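You operate a simulated robot arm through the tools that you are given. There is no shell and no other tool.

Carry out the task below with a simulated two-armed robot. There is one attempt and no reset: what you move stays moved.

TASK
Brush the dirty patch off the drum in the holder.
Fine: drum in the done tray; lock the latch first, free it after; brush back in its place. Set down upright: round brush. What is to be rubbed or washed off counts as gone when no trace of it is left.

The check looks at the end state, three seconds after you hand in, the way a careful person would. Anything else that was tipped, shoved, dropped, spilled or broken makes it a failure.

THE ROBOT
Two 6-joint arms with two-finger parallel grippers on one trunk that stands fixed in place. Base frame: the origin is at the foot of the trunk, x ahead of it, y to its left, z up; the work surface is at about z = 780. Readings come in mm, degrees, newtons and seconds.
The left shoulder is at [80, 216, 1597], the right one opposite. With the tool pointing down near the work surface each hand reaches from about 100 to 620 mm from the base axis, measured 20 degrees to its own side. Payload 3.43 kg a hand.
The TCP of each hand is the grasp point between the finger pads, 30 mm short of the fingertips. In the tool frame z runs along the fingers and y along their closing line. Largest opening 94 mm; finger width 28, thickness 10; the body of the gripper, 50 by 96 mm, starts 55 mm behind the TCP.
Orientation is that of the tool frame in the base frame, as a unit quaternion [x, y, z, w]. With the fingers straight down and closing along the base's y, the tool's x points along the base's -x, its y along +y and its z along -z.

THE INTERFACE
- The arms move only by the tool apply_moves. It takes "left_series", "right_series" or both (then of equal length, played together; a hand with none holds still); each is a list of rows, each an object (a shift or turn left out is 0, a gripper value left out holds the last) with "travel": the shift along the base's x, y, z in units of 150 mm (1.0 is 150 mm), a list of three; "angular": the turn, a rotation vector about the base's x, y, z in units of 120 degrees (1.0 is 120 degrees), a list of three; "fingers": the opening in per cent of the stroke, from 0 (shut) to 100 (fully open). In form: [{"travel": [dx, dy, dz], "angular": [wx, wy, wz], "fingers": fingers}, ...]. A call has 1 to 20 rows; each row is the pose to reach, as a shift and turn from the pose commanded when the call began. A call with a number of a shift or a turn outside -1 to 1 is refused whole. A row lasts 0.2 s, in which the tool goes at most 50 mm and 8.6 degrees; a call with a longer step from one row to the next is refused whole, and so is a gripper value outside its range. A pose out of reach is approached as far as the arm can. The call stops where the force on the tool passes 40 N (or 10 N more than at its start, if that is more) or the arm is blocked; 0.2 s more then pass. The fingers move at their own pace (about 72 mm/s each) and stop on an object; they squeeze with about 24 N. The grip force told is the motor's: it shows also when the fingers shut on nothing. Time passes only in rows, and 0.2 s behind the last, so rows that repeat a pose let the fingers close. It gives the time, the measured TCP pose, the force on the tool (base axes), the opening and the grip force at its end, in the units of the frame above (readings bear some noise), with the torque about the TCP (base axes, N m) and any sound that the robot's microphone picked up.
- Cameras (640 x 400 px; columns grow to the right, rows downward): "scene" is now at [94.6, -12.6, 1739.4]; the picture's right is [-0.19, -0.98, 0.00], its down [-0.85, 0.17, -0.49] and it looks along [0.48, -0.09, -0.87] (base axes); focal length 309 px, centre (320, 200). "left" rides on the left gripper at [76, -14, -103] in its tool frame; the picture's right is [0.18, 0.98, 0.00], its down [-0.75, 0.14, -0.64] and it looks along [-0.63, 0.12, 0.77] (tool axes); focal length 243 px, centre (320, 200). "right" rides on the right gripper at [76, 14, -102] in its tool frame; the picture's right is [-0.18, 0.98, 0.00], its down [-0.75, -0.14, -0.64] and it looks along [-0.63, -0.12, 0.77] (tool axes); focal length 243 px, centre (320, 200). There is no depth. A picture from a camera that has moved, and an enlarged one, comes with that camera's place and axes in the base frame and with its lens.
- snapshot(camera): a new picture of that camera. It takes no simulated time.
- raise_lower(by): slides the trunk up (or, below 0, down) by that many mm; the arms and the scene camera ride with it, the base frame stays. It gives what a move gives, with no picture.
- aim_head(pan, tilt): turns the head with the scene camera to pan (to the left, within 86 degrees either way) and tilt (down, from -29 to 69), counted from straight ahead of the robot. It gives what a move gives.
- close_up(camera, box): a new picture of the part [left, top, right, bottom] of that camera's present view, enlarged. It takes no simulated time.
- sign_off(): hands the job in; it is judged then, once.

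Places have to be worked out from the pictures, the camera data and where the tool is seen. Open the grippers and draw the arms clear of the work before you hand the job in, unless the task says otherwise.

The tools are called after "Emit:" as name(argument=value, ...) on one line, values as JSON. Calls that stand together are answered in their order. apply_moves: Moves the arms, as the interface text tells. Its arguments: {"type":"object","properties":{"left_series":{"type":"array","items":{"type":"object","properties":{"travel":{"type":"array","items":{"type":"number"}},"angular":{"type":"array","items":{"type":"number"}},"fingers":{"type":"number"}}}},"right_series":{"type":"array","items":{"type":"object","properties":{"travel":{"type":"array","items":{"type":"number"}},"angular":{"type":"array","items":{"type":"number"}},"fingers":{"type":"number"}}}}},"required":[]} The other tools are called the same way: raise_lower (by) slides the trunk up or down; aim_head (pan, tilt) turns the head that bears the scene camera; snapshot (camera) takes a picture; close_up (camera, box) takes an enlarged picture of a part of a camera's view; sign_off () hands the job in.

At the start:

```text
time: 0.0
left_ee_pos: [550.2, 74.3, 1057.2]
left_tcp_rot: [0.0, 1.0, 0.0, 0.0]
left_contact_force: [-0.2, 0.3, -0.1]
left_wrist_torque: [-0.01, 0.0, 0.0]
left_gripper_width: 94.0
left_finger_force: 0.0
right_ee_pos: [510.2, -383.2, 1056.1]
right_tcp_rot: [0.0, 1.0, 0.0, 0.0]
right_contact_force: [-0.8, 0.5, 1.2]
right_wrist_torque: [0.0, 0.03, -0.01]
right_gripper_width: 93.9
right_finger_force: 0.0
trunk travel left (down, up): [-827.0, 13.0]
head pan, tilt: [-11.1, 60.6]
```

scene: 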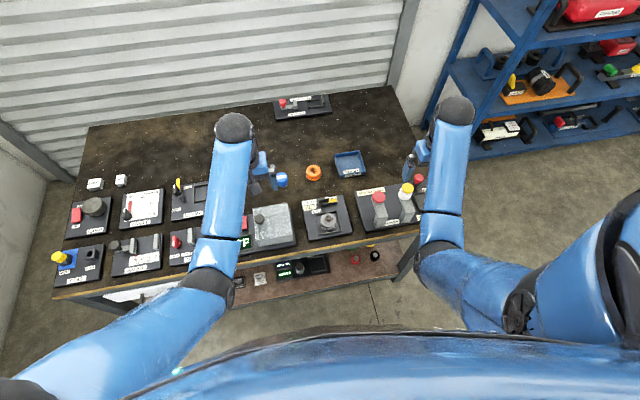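
right: 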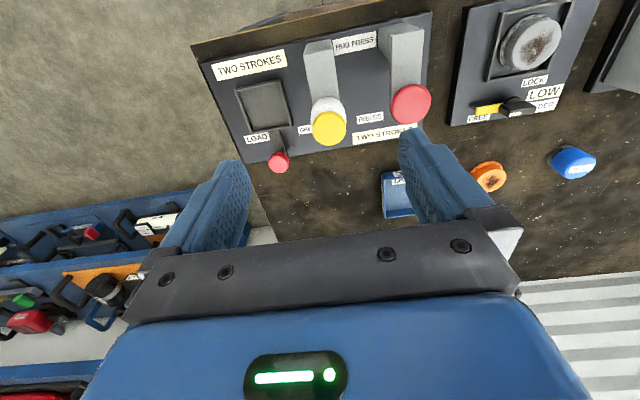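
left: 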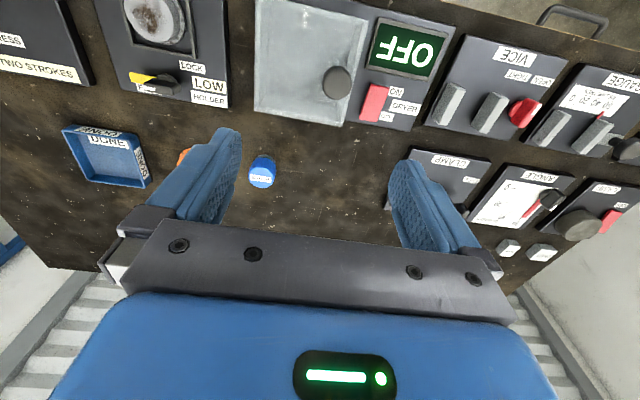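

The pictures show a bench with many fixtures; the "LOW HOLDER" with a drum and a LOCK/FREE latch seems to be around the middle. I'll take close-ups to read it.

Emit:
close_up(camera="right", box=[420, 0, 640, 140])

Emit:
close_up(camera="left", box=[40, 0, 300, 200])

Emit:
close_up(camera="scene", box=[240, 140, 440, 265])

Emit:
close_up(camera="scene", box=[40, 160, 240, 285])

```text
2.86 times, centred on (530, 70) of right
camera zoom: at [434.0, -369.2, 1158.1], right [0.18, 0.98, 0.0], down [0.75, -0.14, 0.64], along [0.63, -0.12, -0.77], focal length 693 px, centre (-280, 571)
```

zoom: 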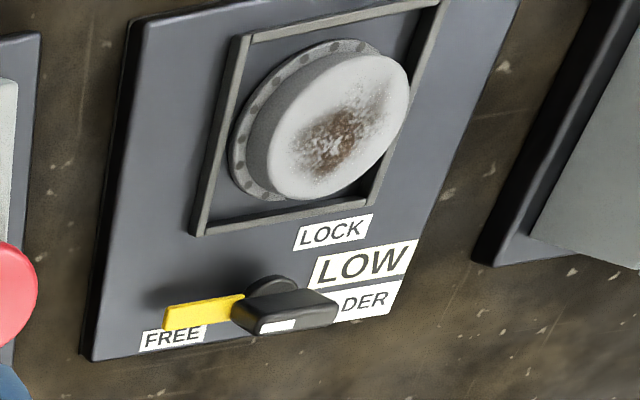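

```text
2.00 times, centred on (170, 100) of left
camera zoom: at [473.5, 58.2, 1158.9], right [-0.18, 0.98, 0.0], down [0.75, 0.14, 0.64], along [0.63, 0.12, -0.77], focal length 485 px, centre (620, 400)
```

zoom: 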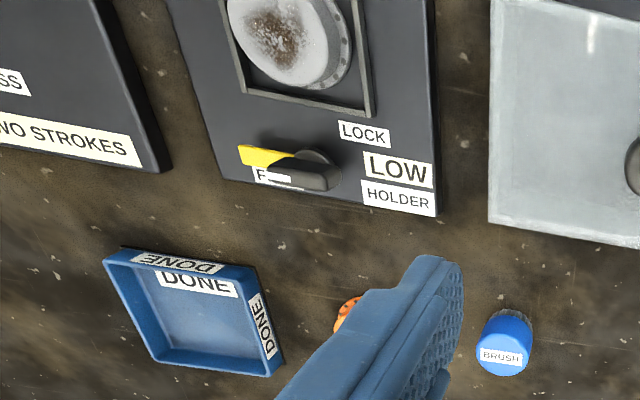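

```text
3.20 times, centred on (340, 202) of scene
camera zoom: at [94.6, -12.6, 1739.4], right [-0.19, -0.98, 0.0], down [-0.85, 0.17, -0.49], along [0.48, -0.09, -0.87], focal length 989 px, centre (256, 192)
```

zoom: 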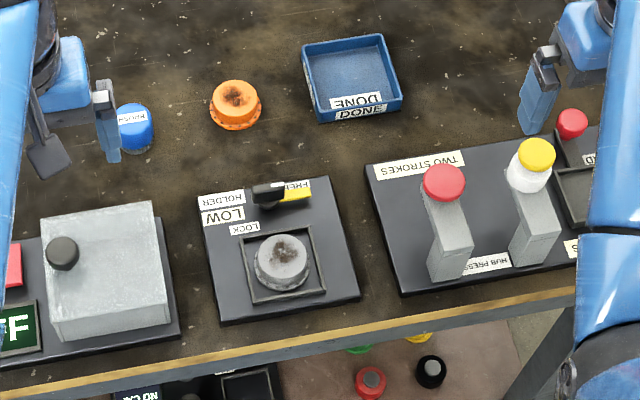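

```text
3.20 times, centred on (140, 222) of scene
camera zoom: at [94.6, -12.6, 1739.4], right [-0.19, -0.98, 0.0], down [-0.85, 0.17, -0.49], along [0.48, -0.09, -0.87], focal length 989 px, centre (896, 128)
```

zoom: 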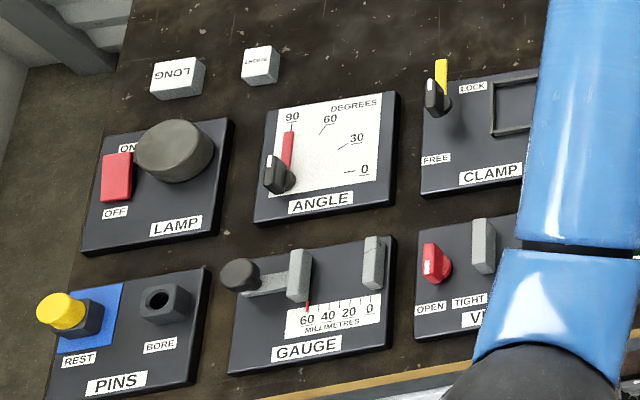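

The holder drum's top works out near (524, -121, 811), the latch pivot near (600, -117), the brush near (708, 8) and the DONE tray near (748, -250). These are far out, so I'll lower the trunk for more reach, raising both hands first to keep clearance.

Emit:
apply_moves(left_series=[{"travel": [0, 0, 0.3]}, {"travel": [0, 0, 0.6]}, {"travel": [0, 0, 0.9]}, {"travel": [0, 0, 1.0]}], right_series=[{"travel": [0, 0, 0.3]}, {"travel": [0, 0, 0.6]}, {"travel": [0, 0, 0.9]}, {"travel": [0, 0, 1.0]}])

```text
time: 1.0
left_ee_pos: [609.3, 57.1, 1124.9]
left_tcp_rot: [0.001, 1.0, 0.0, 0.001]
left_contact_force: [-1.5, 0.5, 0.9]
left_wrist_torque: [0.01, 0.04, 0.01]
left_gripper_width: 94.2
left_finger_force: 0.2
left hand out of reach, approached as far as the arm can: row 1, 2, 3, 4
right_ee_pos: [565.6, -405.7, 1100.2]
right_tcp_rot: [0.0, 1.0, 0.0, 0.0]
right_contact_force: [-1.2, 0.3, -0.4]
right_wrist_torque: [-0.03, -0.01, 0.0]
right_gripper_width: 94.3
right_finger_force: 0.1
right hand out of reach, approached as far as the arm can: row 1, 2, 3, 4
trunk travel left (down, up): [-827.0, 13.0]
head pan, tilt: [-11.1, 60.6]
```

Raising ran into the arms' inner reach limit (the hands slid outward instead). I'll check what the commanded pose now is by sending a null row.

Emit:
apply_moves(left_series=[{"travel": [0, 0, 0]}], right_series=[{"travel": [0, 0, 0]}])

Emit:
snapshot(camera="scene")

Emit:
snapshot(camera="right")

Emit:
snapshot(camera="left")

```text
time: 1.4
left_ee_pos: [608.0, 56.6, 1125.7]
left_tcp_rot: [0.0, 1.0, 0.0, 0.0]
left_contact_force: [-0.1, 0.3, -0.3]
left_wrist_torque: [0.03, 0.0, 0.01]
left_gripper_width: 94.2
left_finger_force: 0.2
right_ee_pos: [566.4, -406.7, 1100.0]
right_tcp_rot: [0.0, 1.0, 0.0, 0.0]
right_contact_force: [-0.9, -0.6, -0.3]
right_wrist_torque: [0.0, -0.01, 0.0]
right_gripper_width: 94.1
right_finger_force: 0.1
trunk travel left (down, up): [-827.0, 13.0]
head pan, tilt: [-11.1, 60.6]
```

```text
taken
camera scene: at [95.1, -12.7, 1739.4], right [-0.19, -0.98, 0.0], down [-0.85, 0.17, -0.49], along [0.48, -0.09, -0.87], focal length 309 px, centre (320, 200)
```

scene: 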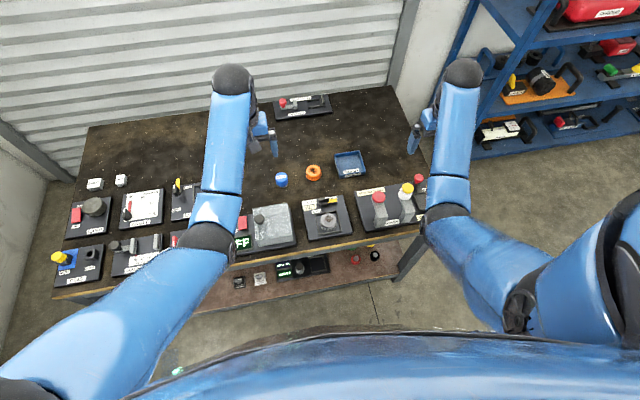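

```text
taken
camera right: at [490.4, -391.7, 1202.3], right [0.18, 0.98, 0.0], down [0.75, -0.14, 0.64], along [0.63, -0.12, -0.77], focal length 243 px, centre (320, 200)
```

right: 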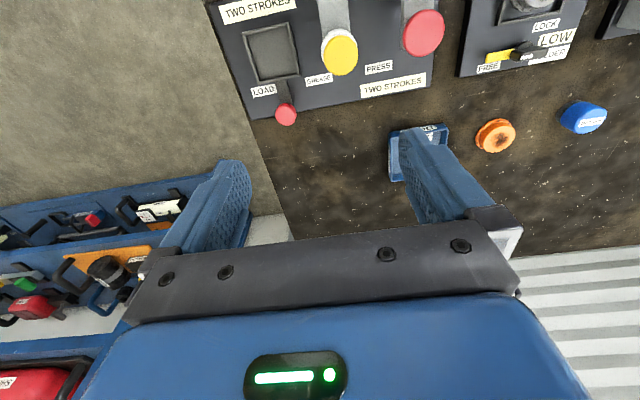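

```text
taken
camera left: at [531.7, 41.9, 1227.4], right [-0.18, 0.98, 0.0], down [0.75, 0.14, 0.64], along [0.63, 0.12, -0.77], focal length 243 px, centre (320, 200)
```

left: 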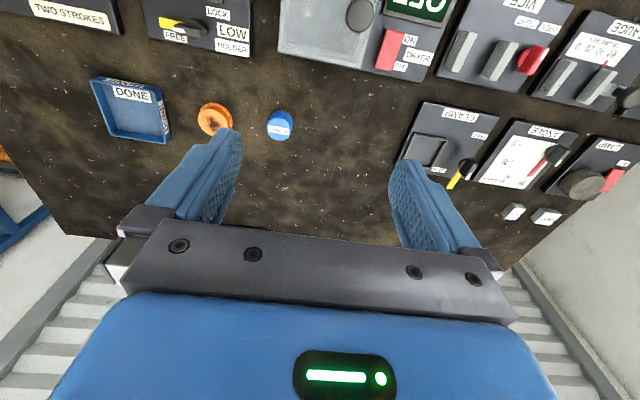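

Commanded pose is the clipped one, good. I'll move the left hand out to the left and bring the right hand over the holder at about z 960 to view the drum and latch closely.

Emit:
apply_moves(left_series=[{"travel": [0, 0.25, -0.1]}, {"travel": [0, 0.5, -0.2]}, {"travel": [0, 0.75, -0.3]}, {"travel": [0, 1.0, -0.4]}], right_series=[{"travel": [0, 0.25, -0.125]}, {"travel": [0, 0.5, -0.25]}, {"travel": [0, 0.75, -0.375]}, {"travel": [0, 1.0, -0.5]}])

Emit:
apply_moves(left_series=[{"travel": [0, 0.25, 0]}, {"travel": [0, 0.5, 0]}, {"travel": [0, 0.75, 0]}, {"travel": [0, 1.0, 0]}], right_series=[{"travel": [0, 0.23, -0.11]}, {"travel": [0, 0.46, -0.22]}, {"travel": [0, 0.7, -0.33]}, {"travel": [0, 0.93, -0.43]}])

Emit:
snapshot(camera="right")

Emit:
snapshot(camera="scene")

```text
time: 2.4
left_ee_pos: [608.6, 207.2, 1064.4]
left_tcp_rot: [0.001, 1.0, -0.001, 0.0]
left_contact_force: [0.0, -1.0, -0.4]
left_wrist_torque: [-0.02, 0.03, -0.01]
left_gripper_width: 93.9
left_finger_force: 0.1
right_ee_pos: [568.1, -254.7, 1025.8]
right_tcp_rot: [0.0, 1.0, -0.001, 0.0]
right_contact_force: [0.7, 0.2, -0.3]
right_wrist_torque: [-0.03, 0.02, -0.02]
right_gripper_width: 94.1
right_finger_force: 0.0
trunk travel left (down, up): [-827.0, 13.0]
head pan, tilt: [-11.1, 60.6]
```

```text
time: 3.4
left_ee_pos: [606.8, 358.7, 1062.5]
left_tcp_rot: [0.0, 1.0, -0.001, -0.001]
left_contact_force: [-0.4, -0.5, -0.3]
left_wrist_torque: [0.01, 0.0, -0.01]
left_gripper_width: 94.2
left_finger_force: 0.1
right_ee_pos: [568.4, -114.8, 959.5]
right_tcp_rot: [0.0, 1.0, -0.001, 0.0]
right_contact_force: [0.8, 0.0, 0.6]
right_wrist_torque: [0.02, -0.03, 0.0]
right_gripper_width: 94.0
right_finger_force: 0.1
trunk travel left (down, up): [-827.0, 13.0]
head pan, tilt: [-11.1, 60.6]
```

```text
taken
camera right: at [492.5, -100.7, 1061.4], right [0.18, 0.98, 0.0], down [0.75, -0.14, 0.64], along [0.63, -0.12, -0.77], focal length 243 px, centre (320, 200)
```

right: 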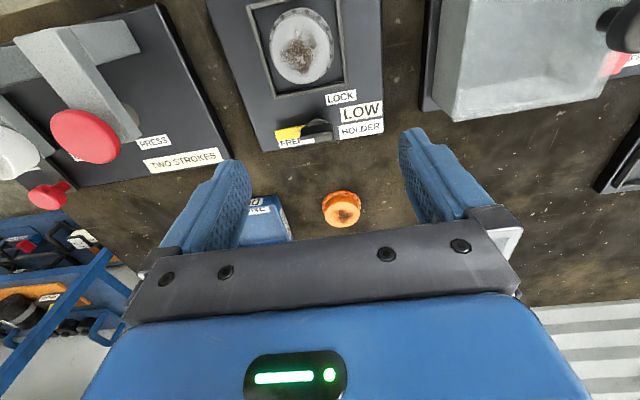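

```text
taken
camera scene: at [95.2, -10.5, 1739.4], right [-0.19, -0.98, 0.0], down [-0.85, 0.17, -0.49], along [0.48, -0.1, -0.87], focal length 309 px, centre (320, 200)
```

scene: 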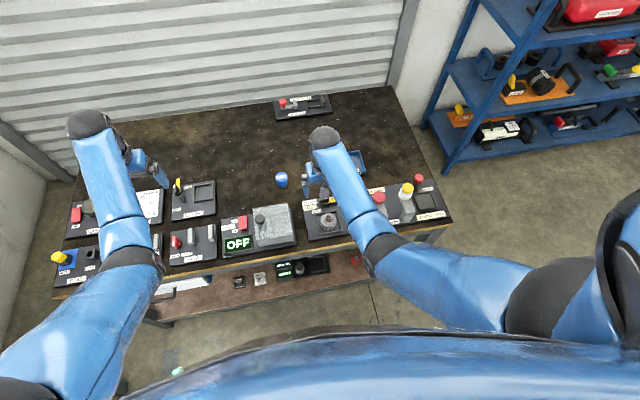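

Emit:
close_up(camera="right", box=[200, 0, 400, 160])

Emit:
close_up(camera="right", box=[260, 90, 390, 160])

Emit:
close_up(camera="scene", box=[260, 150, 380, 245])

```text
2.50 times, centred on (300, 80) of right
camera zoom: at [492.5, -100.7, 1061.4], right [0.18, 0.98, 0.0], down [0.75, -0.14, 0.64], along [0.63, -0.12, -0.77], focal length 606 px, centre (370, 500)
```

zoom: 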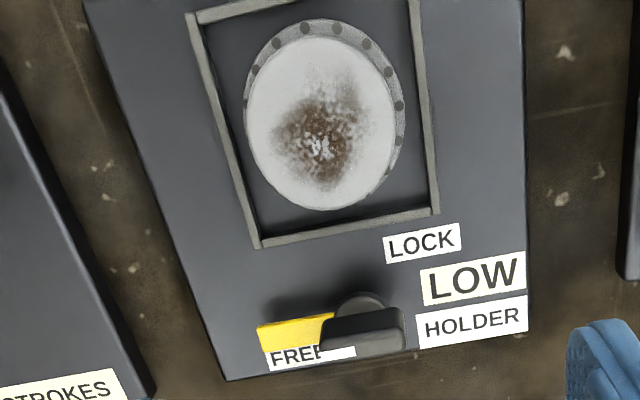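

```text
4.92 times, centred on (325, 125) of right
camera zoom: at [492.5, -100.7, 1061.4], right [0.18, 0.98, 0.0], down [0.75, -0.14, 0.64], along [0.63, -0.12, -0.77], focal length 1194 px, centre (295, 569)
```

zoom: 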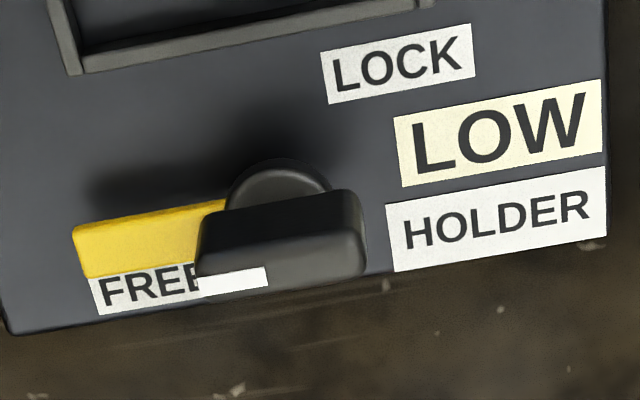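

```text
4.21 times, centred on (320, 198) of scene
camera zoom: at [95.2, -10.5, 1739.4], right [-0.19, -0.98, 0.0], down [-0.85, 0.17, -0.49], along [0.48, -0.1, -0.87], focal length 1302 px, centre (320, 210)
```

zoom: 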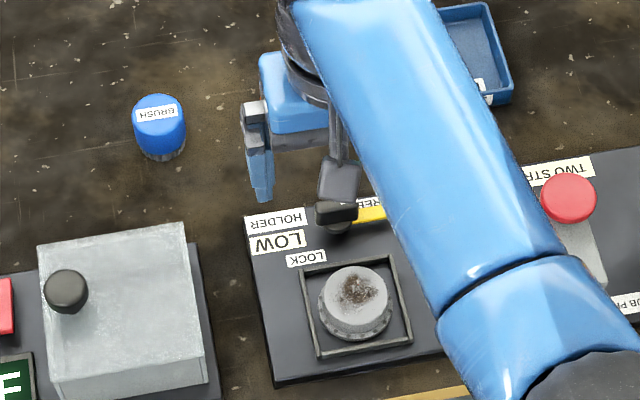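

The plate is square to the base axes; the latch handle is a bar lying along y about (600, -123), top near z 828, pointer toward -y on FREE, with LOCK on the -x side. So locking is a -90° turn about z. I'll move over the latch, turn the tool +90° so the fingers close along x, and partly close the fingers.

Emit:
apply_moves(right_series=[{"travel": [0.053, -0.013, 0], "angular": [0, 0, 0.0625], "fingers": 50}, {"travel": [0.107, -0.027, 0], "angular": [0, 0, 0.125]}, {"travel": [0.16, -0.04, 0], "angular": [0, 0, 0.1875]}, {"travel": [0.213, -0.053, 0], "angular": [0, 0, 0.25]}, {"travel": [0.213, -0.053, 0], "angular": [0, 0, 0.3125]}, {"travel": [0.213, -0.053, 0], "angular": [0, 0, 0.375]}, {"travel": [0.213, -0.053, 0], "angular": [0, 0, 0.4375]}, {"travel": [0.213, -0.053, 0], "angular": [0, 0, 0.5]}, {"travel": [0.213, -0.053, -0.06], "angular": [0, 0, 0.5625]}, {"travel": [0.213, -0.053, -0.12], "angular": [0, 0, 0.625]}, {"travel": [0.213, -0.053, -0.18], "angular": [0, 0, 0.6875]}, {"travel": [0.213, -0.053, -0.267], "angular": [0, 0, 0.75]}])

Emit:
snapshot(camera="right")

Emit:
close_up(camera="scene", box=[260, 150, 380, 245])

```text
time: 6.0
left_ee_pos: [608.0, 357.6, 1065.2]
left_tcp_rot: [0.0, 1.0, 0.001, 0.0]
left_contact_force: [-0.8, -0.4, 0.2]
left_wrist_torque: [-0.03, -0.02, 0.0]
left_gripper_width: 93.9
left_finger_force: 0.0
right_ee_pos: [600.9, -125.9, 919.8]
right_tcp_rot: [0.708, -0.706, -0.001, 0.0]
right_contact_force: [0.1, 0.2, 0.0]
right_wrist_torque: [-0.02, 0.0, -0.02]
right_gripper_width: 47.0
right_finger_force: 0.1
trunk travel left (down, up): [-827.0, 13.0]
head pan, tilt: [-11.1, 60.6]
```

```text
taken
camera right: at [586.8, -201.2, 1022.7], right [-0.98, 0.18, 0.0], down [0.14, 0.75, 0.64], along [0.12, 0.63, -0.77], focal length 243 px, centre (320, 200)
```

right: 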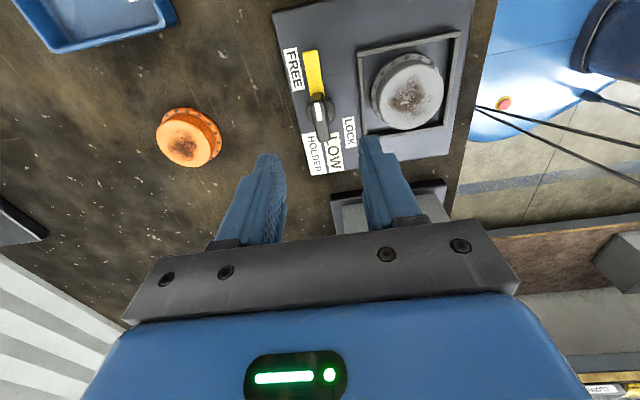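

```text
4.21 times, centred on (320, 198) of scene
camera zoom: at [95.1, -12.4, 1739.4], right [-0.19, -0.98, 0.0], down [-0.85, 0.17, -0.49], along [0.48, -0.09, -0.87], focal length 1302 px, centre (320, 210)
```

zoom: 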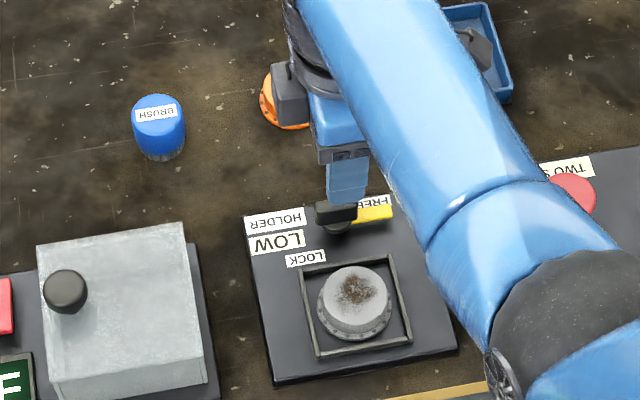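

Emit:
close_up(camera="right", box=[230, 20, 430, 250])

Emit:
close_up(camera="right", box=[270, 40, 370, 180])

```text
1.74 times, centred on (330, 135) of right
camera zoom: at [586.8, -201.2, 1022.7], right [-0.98, 0.18, 0.0], down [0.14, 0.75, 0.64], along [0.12, 0.63, -0.77], focal length 422 px, centre (303, 313)
```

zoom: 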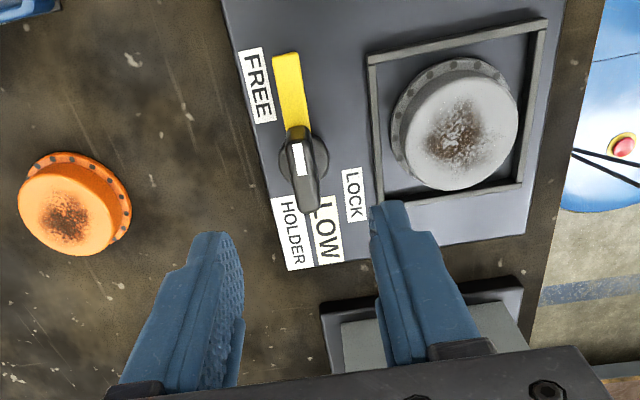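

```text
2.86 times, centred on (320, 110) of right
camera zoom: at [586.8, -201.2, 1022.7], right [-0.98, 0.18, 0.0], down [0.14, 0.75, 0.64], along [0.12, 0.63, -0.77], focal length 693 px, centre (320, 457)
```

zoom: 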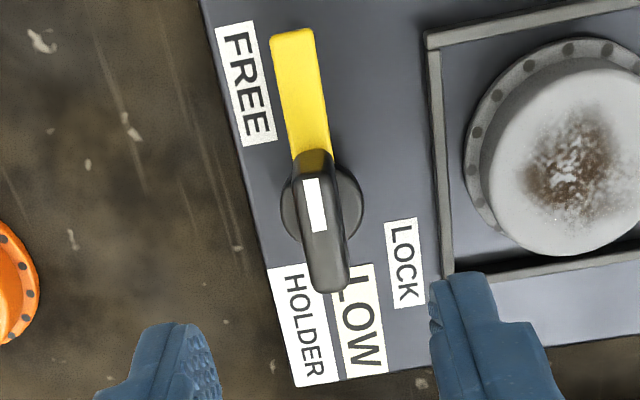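

The view from the -y side confirms pivot at about (600.4, -123.4), handle bar 39 mm long along y, about 10 mm thick. LOCK lies to the -x side so the pointer will become a tongue toward the drum. I'll descend to TCP z ≈ 843 (fingertips just above the knob disk) and look.

Emit:
apply_moves(right_series=[{"travel": [0, 0.016, -0.2]}, {"travel": [0, 0.016, -0.4]}, {"travel": [0, 0.016, -0.513]}])

Emit:
snapshot(camera="right")

Emit:
close_up(camera="scene", box=[280, 170, 380, 240])

```text
time: 6.8
left_ee_pos: [608.9, 357.7, 1064.4]
left_tcp_rot: [0.0, 1.0, 0.0, 0.0]
left_contact_force: [0.3, 0.6, -0.9]
left_wrist_torque: [-0.01, -0.01, 0.0]
left_gripper_width: 94.0
left_finger_force: 0.0
right_ee_pos: [594.3, -124.4, 849.8]
right_tcp_rot: [0.708, -0.707, 0.001, -0.001]
right_contact_force: [-0.5, -0.6, -0.2]
right_wrist_torque: [-0.02, 0.03, -0.03]
right_gripper_width: 47.3
right_finger_force: 0.2
right hand out of reach, approached as far as the arm can: row 3
trunk travel left (down, up): [-827.0, 13.0]
head pan, tilt: [-11.1, 60.6]
```

```text
taken
camera right: at [580.3, -199.8, 951.8], right [-0.98, 0.18, 0.0], down [0.14, 0.75, 0.64], along [0.12, 0.63, -0.77], focal length 243 px, centre (320, 200)
```

right: 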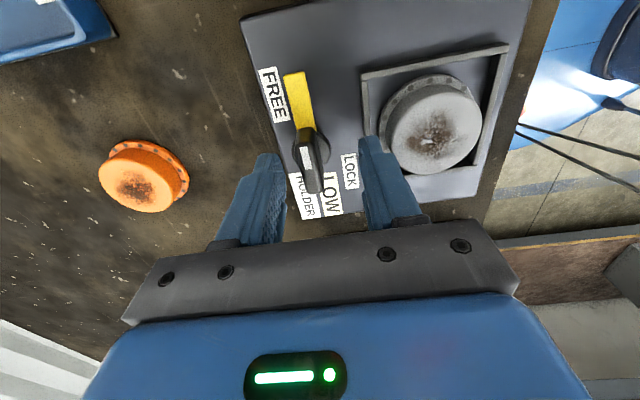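

```text
5.71 times, centred on (330, 205) of scene
camera zoom: at [95.3, -12.2, 1739.4], right [-0.19, -0.98, 0.0], down [-0.85, 0.17, -0.49], along [0.48, -0.09, -0.87], focal length 1767 px, centre (263, 171)
```

zoom: 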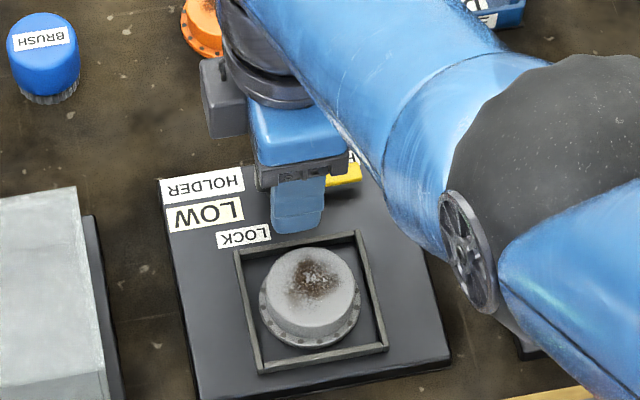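

The hand is at the outer reach limit at this trunk height. I'll lift the hand 95 mm, then lower the trunk 100 mm, to get more reach.

Emit:
apply_moves(right_series=[{"travel": [0.03, 0.005, 0.3]}, {"travel": [0.04, 0.005, 0.6]}, {"travel": [0.04, 0.005, 0.63]}])

Emit:
raise_lower(by=-100)

Emit:
snapshot(camera="right")

Emit:
snapshot(camera="scene")

```text
time: 7.6
left_ee_pos: [607.0, 357.6, 1064.9]
left_tcp_rot: [0.0, 1.0, 0.0, 0.0]
left_contact_force: [0.3, -0.5, -1.7]
left_wrist_torque: [-0.04, -0.02, -0.01]
left_gripper_width: 93.9
left_finger_force: 0.0
right_ee_pos: [598.9, -122.5, 945.5]
right_tcp_rot: [0.707, -0.707, -0.001, 0.001]
right_contact_force: [0.4, -0.9, -0.8]
right_wrist_torque: [0.0, -0.02, 0.0]
right_gripper_width: 47.1
right_finger_force: 0.0
trunk travel left (down, up): [-827.0, 13.0]
head pan, tilt: [-11.1, 60.6]
```

```text
time: 8.9
left_ee_pos: [607.7, 357.0, 965.1]
left_tcp_rot: [0.0, 1.0, -0.001, 0.0]
left_contact_force: [0.4, -0.3, -0.2]
left_wrist_torque: [0.0, 0.0, 0.01]
left_gripper_width: 93.9
left_finger_force: 0.1
right_ee_pos: [599.6, -123.2, 844.4]
right_tcp_rot: [-0.707, 0.707, 0.0, 0.0]
right_contact_force: [0.3, 1.3, 1.3]
right_wrist_torque: [0.0, 0.0, -0.03]
right_gripper_width: 47.0
right_finger_force: 0.2
trunk travel left (down, up): [-727.0, 113.0]
head pan, tilt: [-11.1, 60.6]
```

```text
taken
camera right: at [585.8, -198.6, 946.3], right [-0.98, 0.18, 0.0], down [0.14, 0.75, 0.64], along [0.12, 0.63, -0.77], focal length 243 px, centre (320, 200)
```

right: 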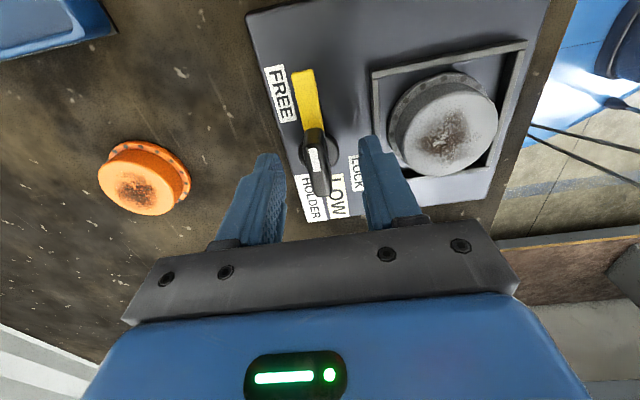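

```text
taken
camera scene: at [94.8, -12.4, 1639.5], right [-0.19, -0.98, 0.0], down [-0.85, 0.17, -0.49], along [0.48, -0.09, -0.87], focal length 309 px, centre (320, 200)
```

scene: 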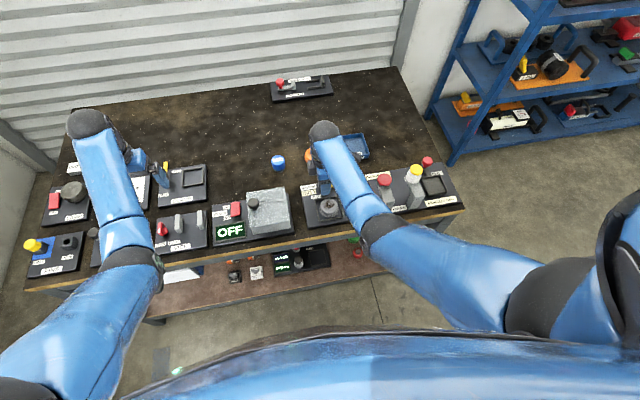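

The handle sits centred between the fingers. I'll go 2 mm lower and close on it.

Emit:
apply_moves(right_series=[{"travel": [0.004, 0, -0.015]}, {"travel": [0.004, 0, -0.015], "fingers": 0}, {"travel": [0.004, 0, -0.015], "fingers": 0}, {"travel": [0.004, 0, -0.015], "fingers": 0}, {"travel": [0.004, 0, -0.015], "fingers": 0}])

Emit:
snapshot(camera="right")

```text
time: 10.1
left_ee_pos: [608.3, 356.7, 964.3]
left_tcp_rot: [0.0, 1.0, 0.0, -0.001]
left_contact_force: [0.4, 1.4, -0.3]
left_wrist_torque: [-0.02, 0.02, -0.01]
left_gripper_width: 94.0
left_finger_force: 0.1
right_ee_pos: [600.5, -122.7, 842.4]
right_tcp_rot: [-0.707, 0.708, 0.0, 0.0]
right_contact_force: [-1.4, 0.3, 0.7]
right_wrist_torque: [-0.02, -0.06, -0.01]
right_gripper_width: 11.9
right_finger_force: 23.9
trunk travel left (down, up): [-727.0, 113.0]
head pan, tilt: [-11.1, 60.6]
```

```text
taken
camera right: at [586.3, -198.6, 943.9], right [-0.98, 0.18, 0.0], down [0.14, 0.75, 0.64], along [0.12, 0.63, -0.77], focal length 243 px, centre (320, 200)
```

right: 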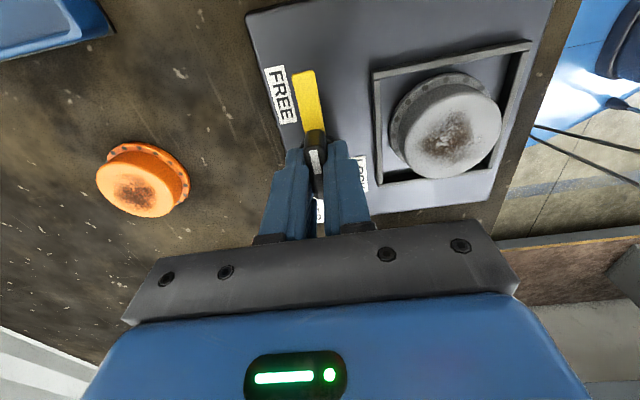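

The handle is gripped (11.9 mm, 24 N). Now I turn it -90° about z in small steps toward LOCK.

Emit:
apply_moves(right_series=[{"angular": [0, 0, -0.0625]}, {"angular": [0, 0, -0.125]}, {"angular": [0, 0, -0.1875]}, {"angular": [0, 0, -0.25]}, {"angular": [0, 0, -0.3125]}, {"angular": [0, 0, -0.375]}, {"angular": [0, 0, -0.4375]}, {"angular": [0, 0, -0.5]}, {"angular": [0, 0, -0.5625]}, {"angular": [0, 0, -0.625]}, {"angular": [0, 0, -0.6875]}, {"angular": [0, 0, -0.75]}])

Emit:
snapshot(camera="right")

Emit:
close_up(camera="scene", box=[270, 150, 400, 240])

```text
time: 12.7
left_ee_pos: [609.5, 354.9, 964.9]
left_tcp_rot: [0.0, 1.0, 0.001, 0.0]
left_contact_force: [-0.1, 0.5, -0.8]
left_wrist_torque: [-0.02, 0.01, -0.02]
left_gripper_width: 93.7
left_finger_force: 0.0
right_ee_pos: [602.3, -125.3, 842.6]
right_tcp_rot: [0.001, 1.0, 0.0, 0.001]
right_contact_force: [14.2, -11.8, 7.4]
right_wrist_torque: [-0.3, 0.1, 0.2]
right_gripper_width: 11.9
right_finger_force: 24.0
trunk travel left (down, up): [-727.0, 113.0]
head pan, tilt: [-11.1, 60.6]
```

```text
taken
camera right: at [526.1, -110.0, 943.8], right [0.19, 0.98, 0.0], down [0.75, -0.14, 0.64], along [0.63, -0.12, -0.77], focal length 243 px, centre (320, 200)
```

right: 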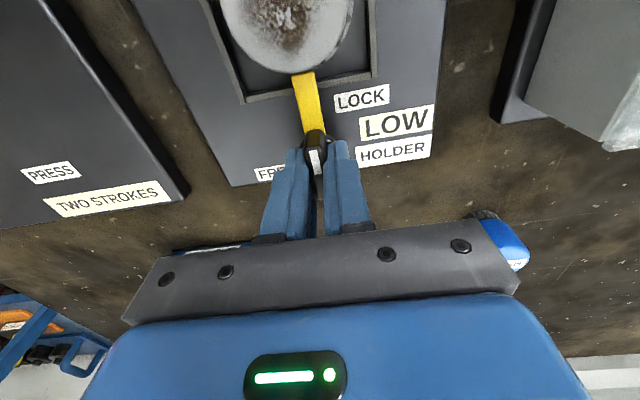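

```text
4.44 times, centred on (335, 195) of scene
camera zoom: at [96.6, -14.7, 1639.3], right [-0.19, -0.98, 0.0], down [-0.86, 0.17, -0.49], along [0.48, -0.09, -0.87], focal length 1374 px, centre (253, 222)
```

zoom: 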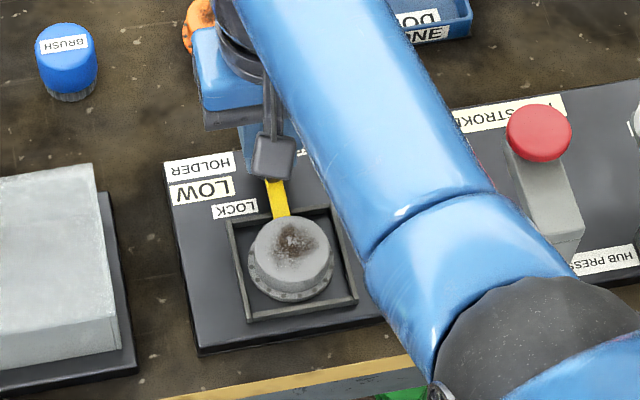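

The pointer now lies beside LOCK with its tongue over the frame toward the drum. I'll nudge another -4° to feel whether it's against its stop.

Emit:
apply_moves(right_series=[{"angular": [0, 0, -0.0167]}, {"angular": [0, 0, -0.0333]}, {"angular": [0, 0, -0.0333]}])

Emit:
close_up(camera="right", box=[220, 40, 420, 200])

```text
time: 13.5
left_ee_pos: [609.0, 354.9, 964.2]
left_tcp_rot: [0.001, 1.0, 0.001, -0.001]
left_contact_force: [-0.2, -0.4, 0.2]
left_wrist_torque: [0.01, 0.02, 0.02]
left_gripper_width: 94.1
left_finger_force: 0.0
right_ee_pos: [601.5, -125.6, 842.2]
right_tcp_rot: [0.035, 0.999, 0.0, 0.001]
right_contact_force: [14.5, -15.7, 8.6]
right_wrist_torque: [-0.38, -0.41, 0.77]
right_gripper_width: 13.7
right_finger_force: 24.1
trunk travel left (down, up): [-727.0, 113.0]
head pan, tilt: [-11.1, 60.6]
```

```text
2.50 times, centred on (320, 120) of right
camera zoom: at [526.8, -104.8, 943.6], right [0.25, 0.97, 0.0], down [0.74, -0.19, 0.64], along [0.62, -0.16, -0.77], focal length 606 px, centre (320, 400)
```

zoom: 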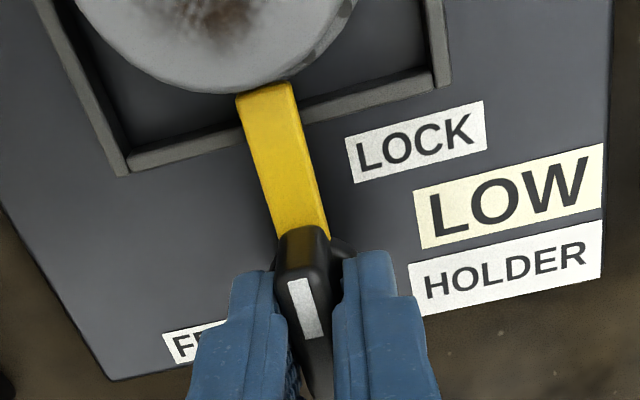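

The torque rose and the handle didn't follow, so the latch is against its LOCK stop. I'll turn back 4°, open, and rise clear.

Emit:
apply_moves(right_series=[{"angular": [0, 0, 0.0333]}, {"angular": [0, 0, 0.0333], "fingers": 40}, {"angular": [0, 0, 0.0333], "fingers": 40}, {"angular": [0, 0, 0.0333], "fingers": 40}, {"travel": [0, 0, 0.2], "angular": [0, 0, 0.0333], "fingers": 40}, {"travel": [0, 0, 0.45], "angular": [0, 0, 0.0333], "fingers": 40}, {"travel": [0, 0, 0.7], "angular": [0, 0, 0.0333], "fingers": 40}])

Emit:
snapshot(camera="right")

Emit:
snapshot(camera="left")

```text
time: 15.1
left_ee_pos: [607.6, 356.6, 963.9]
left_tcp_rot: [0.0, 1.0, 0.0, 0.0]
left_contact_force: [-0.5, 0.2, -0.3]
left_wrist_torque: [0.01, 0.0, -0.02]
left_gripper_width: 94.0
left_finger_force: 0.0
right_ee_pos: [600.0, -123.0, 948.9]
right_tcp_rot: [0.001, 1.0, 0.0, 0.0]
right_contact_force: [-1.0, 0.7, -0.5]
right_wrist_torque: [-0.02, 0.01, -0.01]
right_gripper_width: 37.6
right_finger_force: 0.0
trunk travel left (down, up): [-727.0, 113.0]
head pan, tilt: [-11.1, 60.6]
```

```text
taken
camera right: at [523.3, -108.5, 1049.7], right [0.18, 0.98, 0.0], down [0.75, -0.14, 0.64], along [0.63, -0.12, -0.77], focal length 243 px, centre (320, 200)
```

right: 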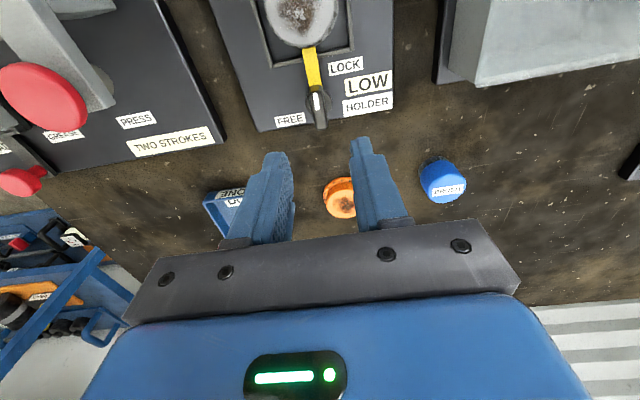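

```text
taken
camera left: at [531.1, 341.6, 1067.3], right [-0.18, 0.98, 0.0], down [0.75, 0.14, 0.64], along [0.63, 0.12, -0.77], focal length 243 px, centre (320, 200)
```

left: 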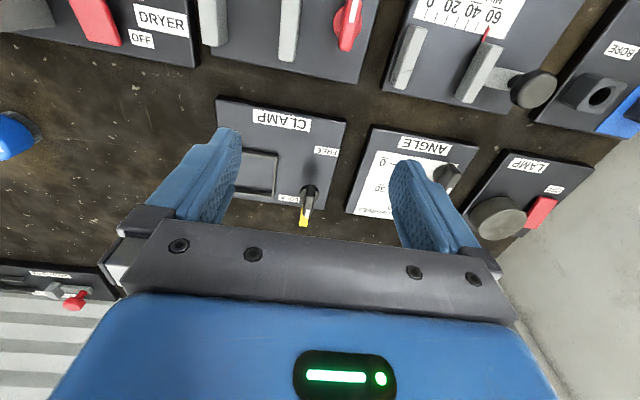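

The latch stays on LOCK. Now I look closely at the brush from the right camera and the scene camera.

Emit:
close_up(camera="right", box=[390, 140, 500, 220])

Emit:
close_up(camera="scene", box=[250, 140, 310, 180])

Emit:
close_up(camera="left", box=[0, 90, 80, 180])

```text
5.00 times, centred on (445, 180) of right
camera zoom: at [523.3, -108.5, 1049.7], right [0.18, 0.98, 0.0], down [0.75, -0.14, 0.64], along [0.63, -0.12, -0.77], focal length 1213 px, centre (-305, 300)
```

zoom: 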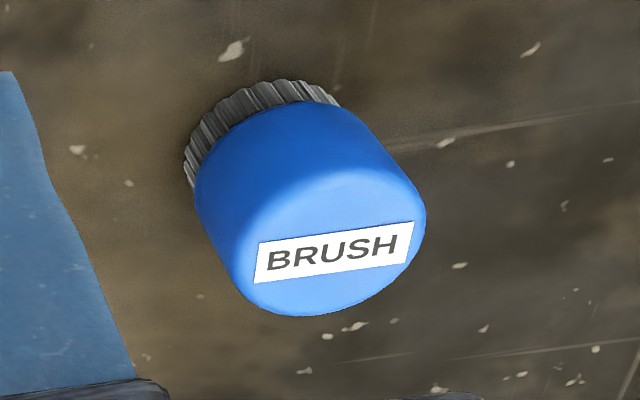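

```text
10.00 times, centred on (280, 160) of scene
camera zoom: at [94.6, -12.6, 1639.4], right [-0.19, -0.98, 0.0], down [-0.85, 0.17, -0.49], along [0.48, -0.09, -0.87], focal length 3092 px, centre (720, 600)
```

zoom: 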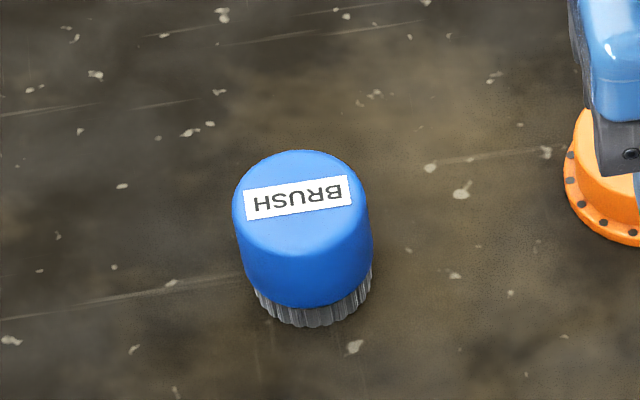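

```text
4.44 times, centred on (40, 135) of left
camera zoom: at [531.1, 341.6, 1067.3], right [-0.18, 0.98, 0.0], down [0.75, 0.14, 0.64], along [0.63, 0.12, -0.77], focal length 1078 px, centre (1564, 489)
```

zoom: 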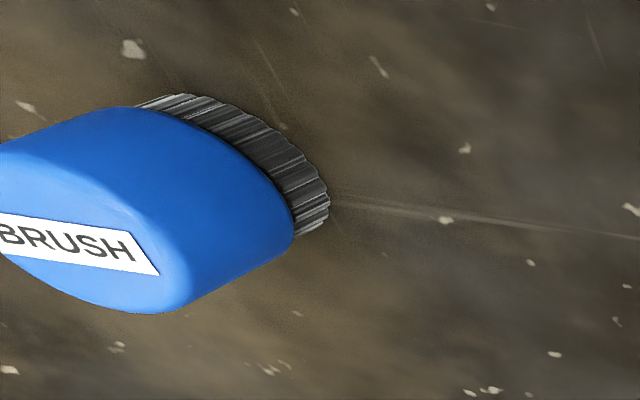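

The brush is upright, bristles down, blue body on top; its top centre triangulates to about (715.5, 4.5, 828), diameter about 44 mm. I'll move the right hand above it at z ≈ 985 with fingers opened.

Emit:
apply_moves(right_series=[{"travel": [0.19, 0.21, 0.06], "fingers": 85}, {"travel": [0.38, 0.42, 0.12]}, {"travel": [0.57, 0.64, 0.18]}, {"travel": [0.77, 0.85, 0.24]}])

Emit:
snapshot(camera="right")

```text
time: 16.1
left_ee_pos: [608.0, 357.3, 963.9]
left_tcp_rot: [0.0, 1.0, -0.001, -0.001]
left_contact_force: [-0.7, 0.5, -0.6]
left_wrist_torque: [-0.03, 0.01, -0.03]
left_gripper_width: 93.9
left_finger_force: 0.1
right_ee_pos: [698.2, -0.7, 988.6]
right_tcp_rot: [0.0, 1.0, -0.001, 0.0]
right_contact_force: [0.0, -0.6, -0.1]
right_wrist_torque: [-0.03, 0.01, 0.0]
right_gripper_width: 79.9
right_finger_force: 0.0
right hand out of reach, approached as far as the arm can: row 4
trunk travel left (down, up): [-727.0, 113.0]
head pan, tilt: [-11.1, 60.6]
```

```text
taken
camera right: at [622.0, 14.4, 1090.6], right [0.18, 0.98, 0.0], down [0.75, -0.14, 0.64], along [0.63, -0.12, -0.77], focal length 243 px, centre (320, 200)
```

right: 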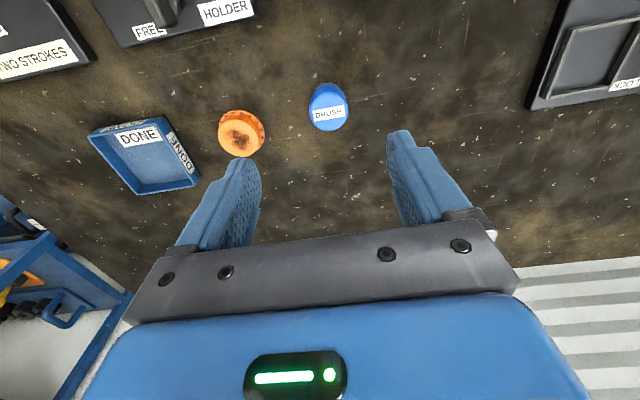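

The outer limit data imply I need the trunk roughly 350–450 mm lower for the brush. I'll raise both hands relative to the shoulders first (left hand well up and out of the way), the right hand above the brush at z ≈ 1100.

Emit:
apply_moves(left_series=[{"travel": [0.1, -0.075, 0.25]}, {"travel": [0.2, -0.15, 0.5]}, {"travel": [0.3, -0.225, 0.75]}, {"travel": [0.4, -0.3, 1.0]}], right_series=[{"travel": [0.0, 0.0, 0.25]}, {"travel": [0.03, 0.01, 0.5]}, {"travel": [0.07, 0.02, 0.7]}, {"travel": [0.115, 0.035, 0.73]}])

Emit:
apply_moves(left_series=[{"travel": [0, 0, 0.3]}, {"travel": [0, 0, 0.6]}, {"travel": [0, 0, 0.9]}, {"travel": [0, 0, 1.0]}])

Emit:
snapshot(camera="scene")

```text
time: 17.1
left_ee_pos: [687.1, 314.0, 1102.7]
left_tcp_rot: [0.0, 1.0, 0.001, -0.001]
left_contact_force: [0.5, -0.1, -0.2]
left_wrist_torque: [0.05, 0.01, 0.02]
left_gripper_width: 94.0
left_finger_force: 0.0
left hand out of reach, approached as far as the arm can: row 3, 4
right_ee_pos: [715.2, 1.6, 1097.9]
right_tcp_rot: [0.0, 1.0, 0.001, -0.001]
right_contact_force: [-0.2, 0.7, -0.4]
right_wrist_torque: [-0.04, 0.0, -0.01]
right_gripper_width: 79.9
right_finger_force: 0.1
trunk travel left (down, up): [-727.0, 113.0]
head pan, tilt: [-11.1, 60.6]
```

```text
time: 18.1
left_ee_pos: [735.8, 322.5, 1244.7]
left_tcp_rot: [0.0, 1.0, 0.0, -0.001]
left_contact_force: [-0.2, 0.2, 0.7]
left_wrist_torque: [-0.01, -0.01, -0.03]
left_gripper_width: 94.2
left_finger_force: 0.2
left hand out of reach, approached as far as the arm can: row 1, 2, 3, 4
right_ee_pos: [713.2, 3.5, 1097.7]
right_tcp_rot: [0.0, 1.0, 0.0, -0.001]
right_contact_force: [-0.9, 0.1, -0.3]
right_wrist_torque: [0.03, -0.01, 0.02]
right_gripper_width: 79.9
right_finger_force: 0.0
trunk travel left (down, up): [-727.0, 113.0]
head pan, tilt: [-11.1, 60.6]
```

```text
taken
camera scene: at [94.0, -12.3, 1639.4], right [-0.19, -0.98, 0.0], down [-0.85, 0.17, -0.49], along [0.48, -0.09, -0.87], focal length 309 px, centre (320, 200)
```

scene: 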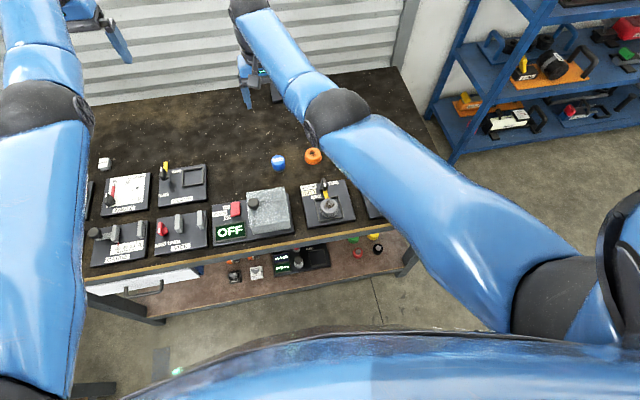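

The right hand is above the brush at (714, 3, 1098) and the left is parked high. I'll lower the trunk 170 mm and look again.

Emit:
raise_lower(by=-170)

Emit:
snapshot(camera="right")

Emit:
snapshot(camera="scene")

Emit:
snapshot(camera="left")

```text
time: 20.1
left_ee_pos: [736.1, 323.8, 1074.7]
left_tcp_rot: [0.0, 1.0, 0.0, 0.0]
left_contact_force: [-0.3, -0.4, 0.4]
left_wrist_torque: [0.0, -0.02, 0.01]
left_gripper_width: 94.0
left_finger_force: 0.0
right_ee_pos: [713.8, 3.4, 928.2]
right_tcp_rot: [0.0, 1.0, 0.001, 0.0]
right_contact_force: [0.3, 0.1, 0.3]
right_wrist_torque: [0.0, 0.01, 0.0]
right_gripper_width: 79.8
right_finger_force: 0.0
trunk travel left (down, up): [-557.0, 283.0]
head pan, tilt: [-11.1, 60.6]
```

```text
taken
camera right: at [637.9, 17.7, 1030.0], right [0.18, 0.98, 0.0], down [0.75, -0.14, 0.64], along [0.63, -0.12, -0.77], focal length 243 px, centre (320, 200)
```

right: 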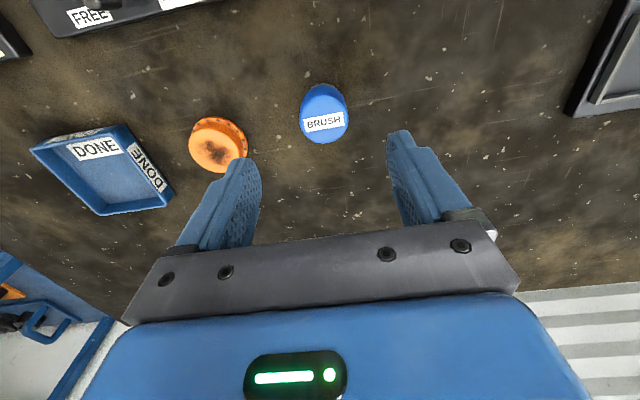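

```text
taken
camera scene: at [94.7, -12.4, 1469.5], right [-0.19, -0.98, 0.0], down [-0.85, 0.17, -0.49], along [0.48, -0.09, -0.87], focal length 309 px, centre (320, 200)
```

scene: 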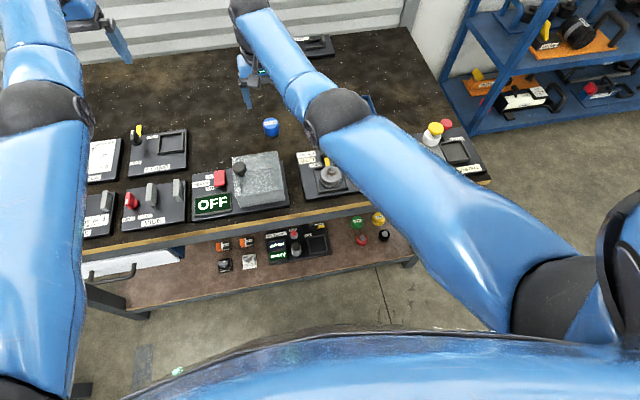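

```text
taken
camera left: at [659.4, 307.7, 1176.9], right [-0.18, 0.98, 0.0], down [0.75, 0.14, 0.64], along [0.63, 0.12, -0.77], focal length 243 px, centre (320, 200)
```

left: 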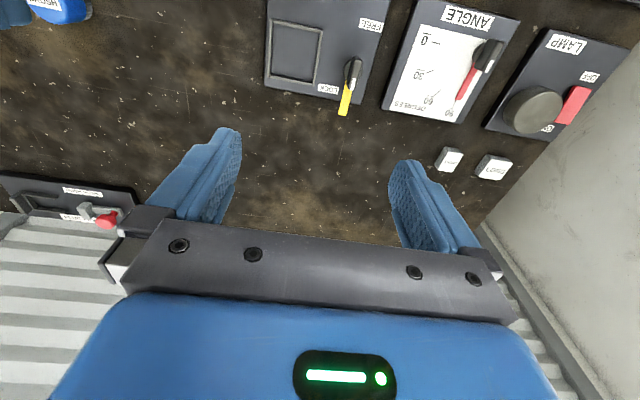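

I'll zoom on the brush and then centre on it before the last descent.

Emit:
close_up(camera="right", box=[270, 70, 380, 155])

Emit:
close_up(camera="scene", box=[240, 100, 310, 150])

```text
4.71 times, centred on (325, 112) of right
camera zoom: at [637.9, 17.7, 1030.0], right [0.18, 0.98, 0.0], down [0.75, -0.14, 0.64], along [0.63, -0.12, -0.77], focal length 1142 px, centre (296, 612)
```

zoom: 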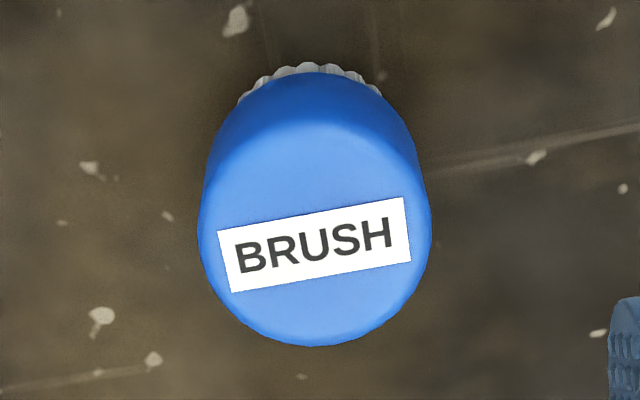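

```text
8.00 times, centred on (275, 125) of scene
camera zoom: at [94.7, -12.4, 1469.5], right [-0.19, -0.98, 0.0], down [-0.85, 0.17, -0.49], along [0.48, -0.09, -0.87], focal length 2473 px, centre (680, 800)
```

zoom: 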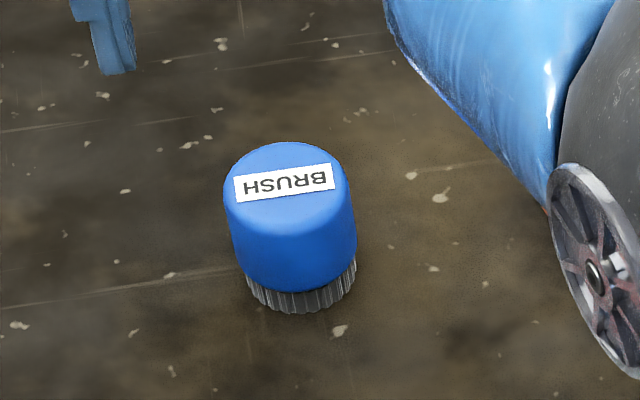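

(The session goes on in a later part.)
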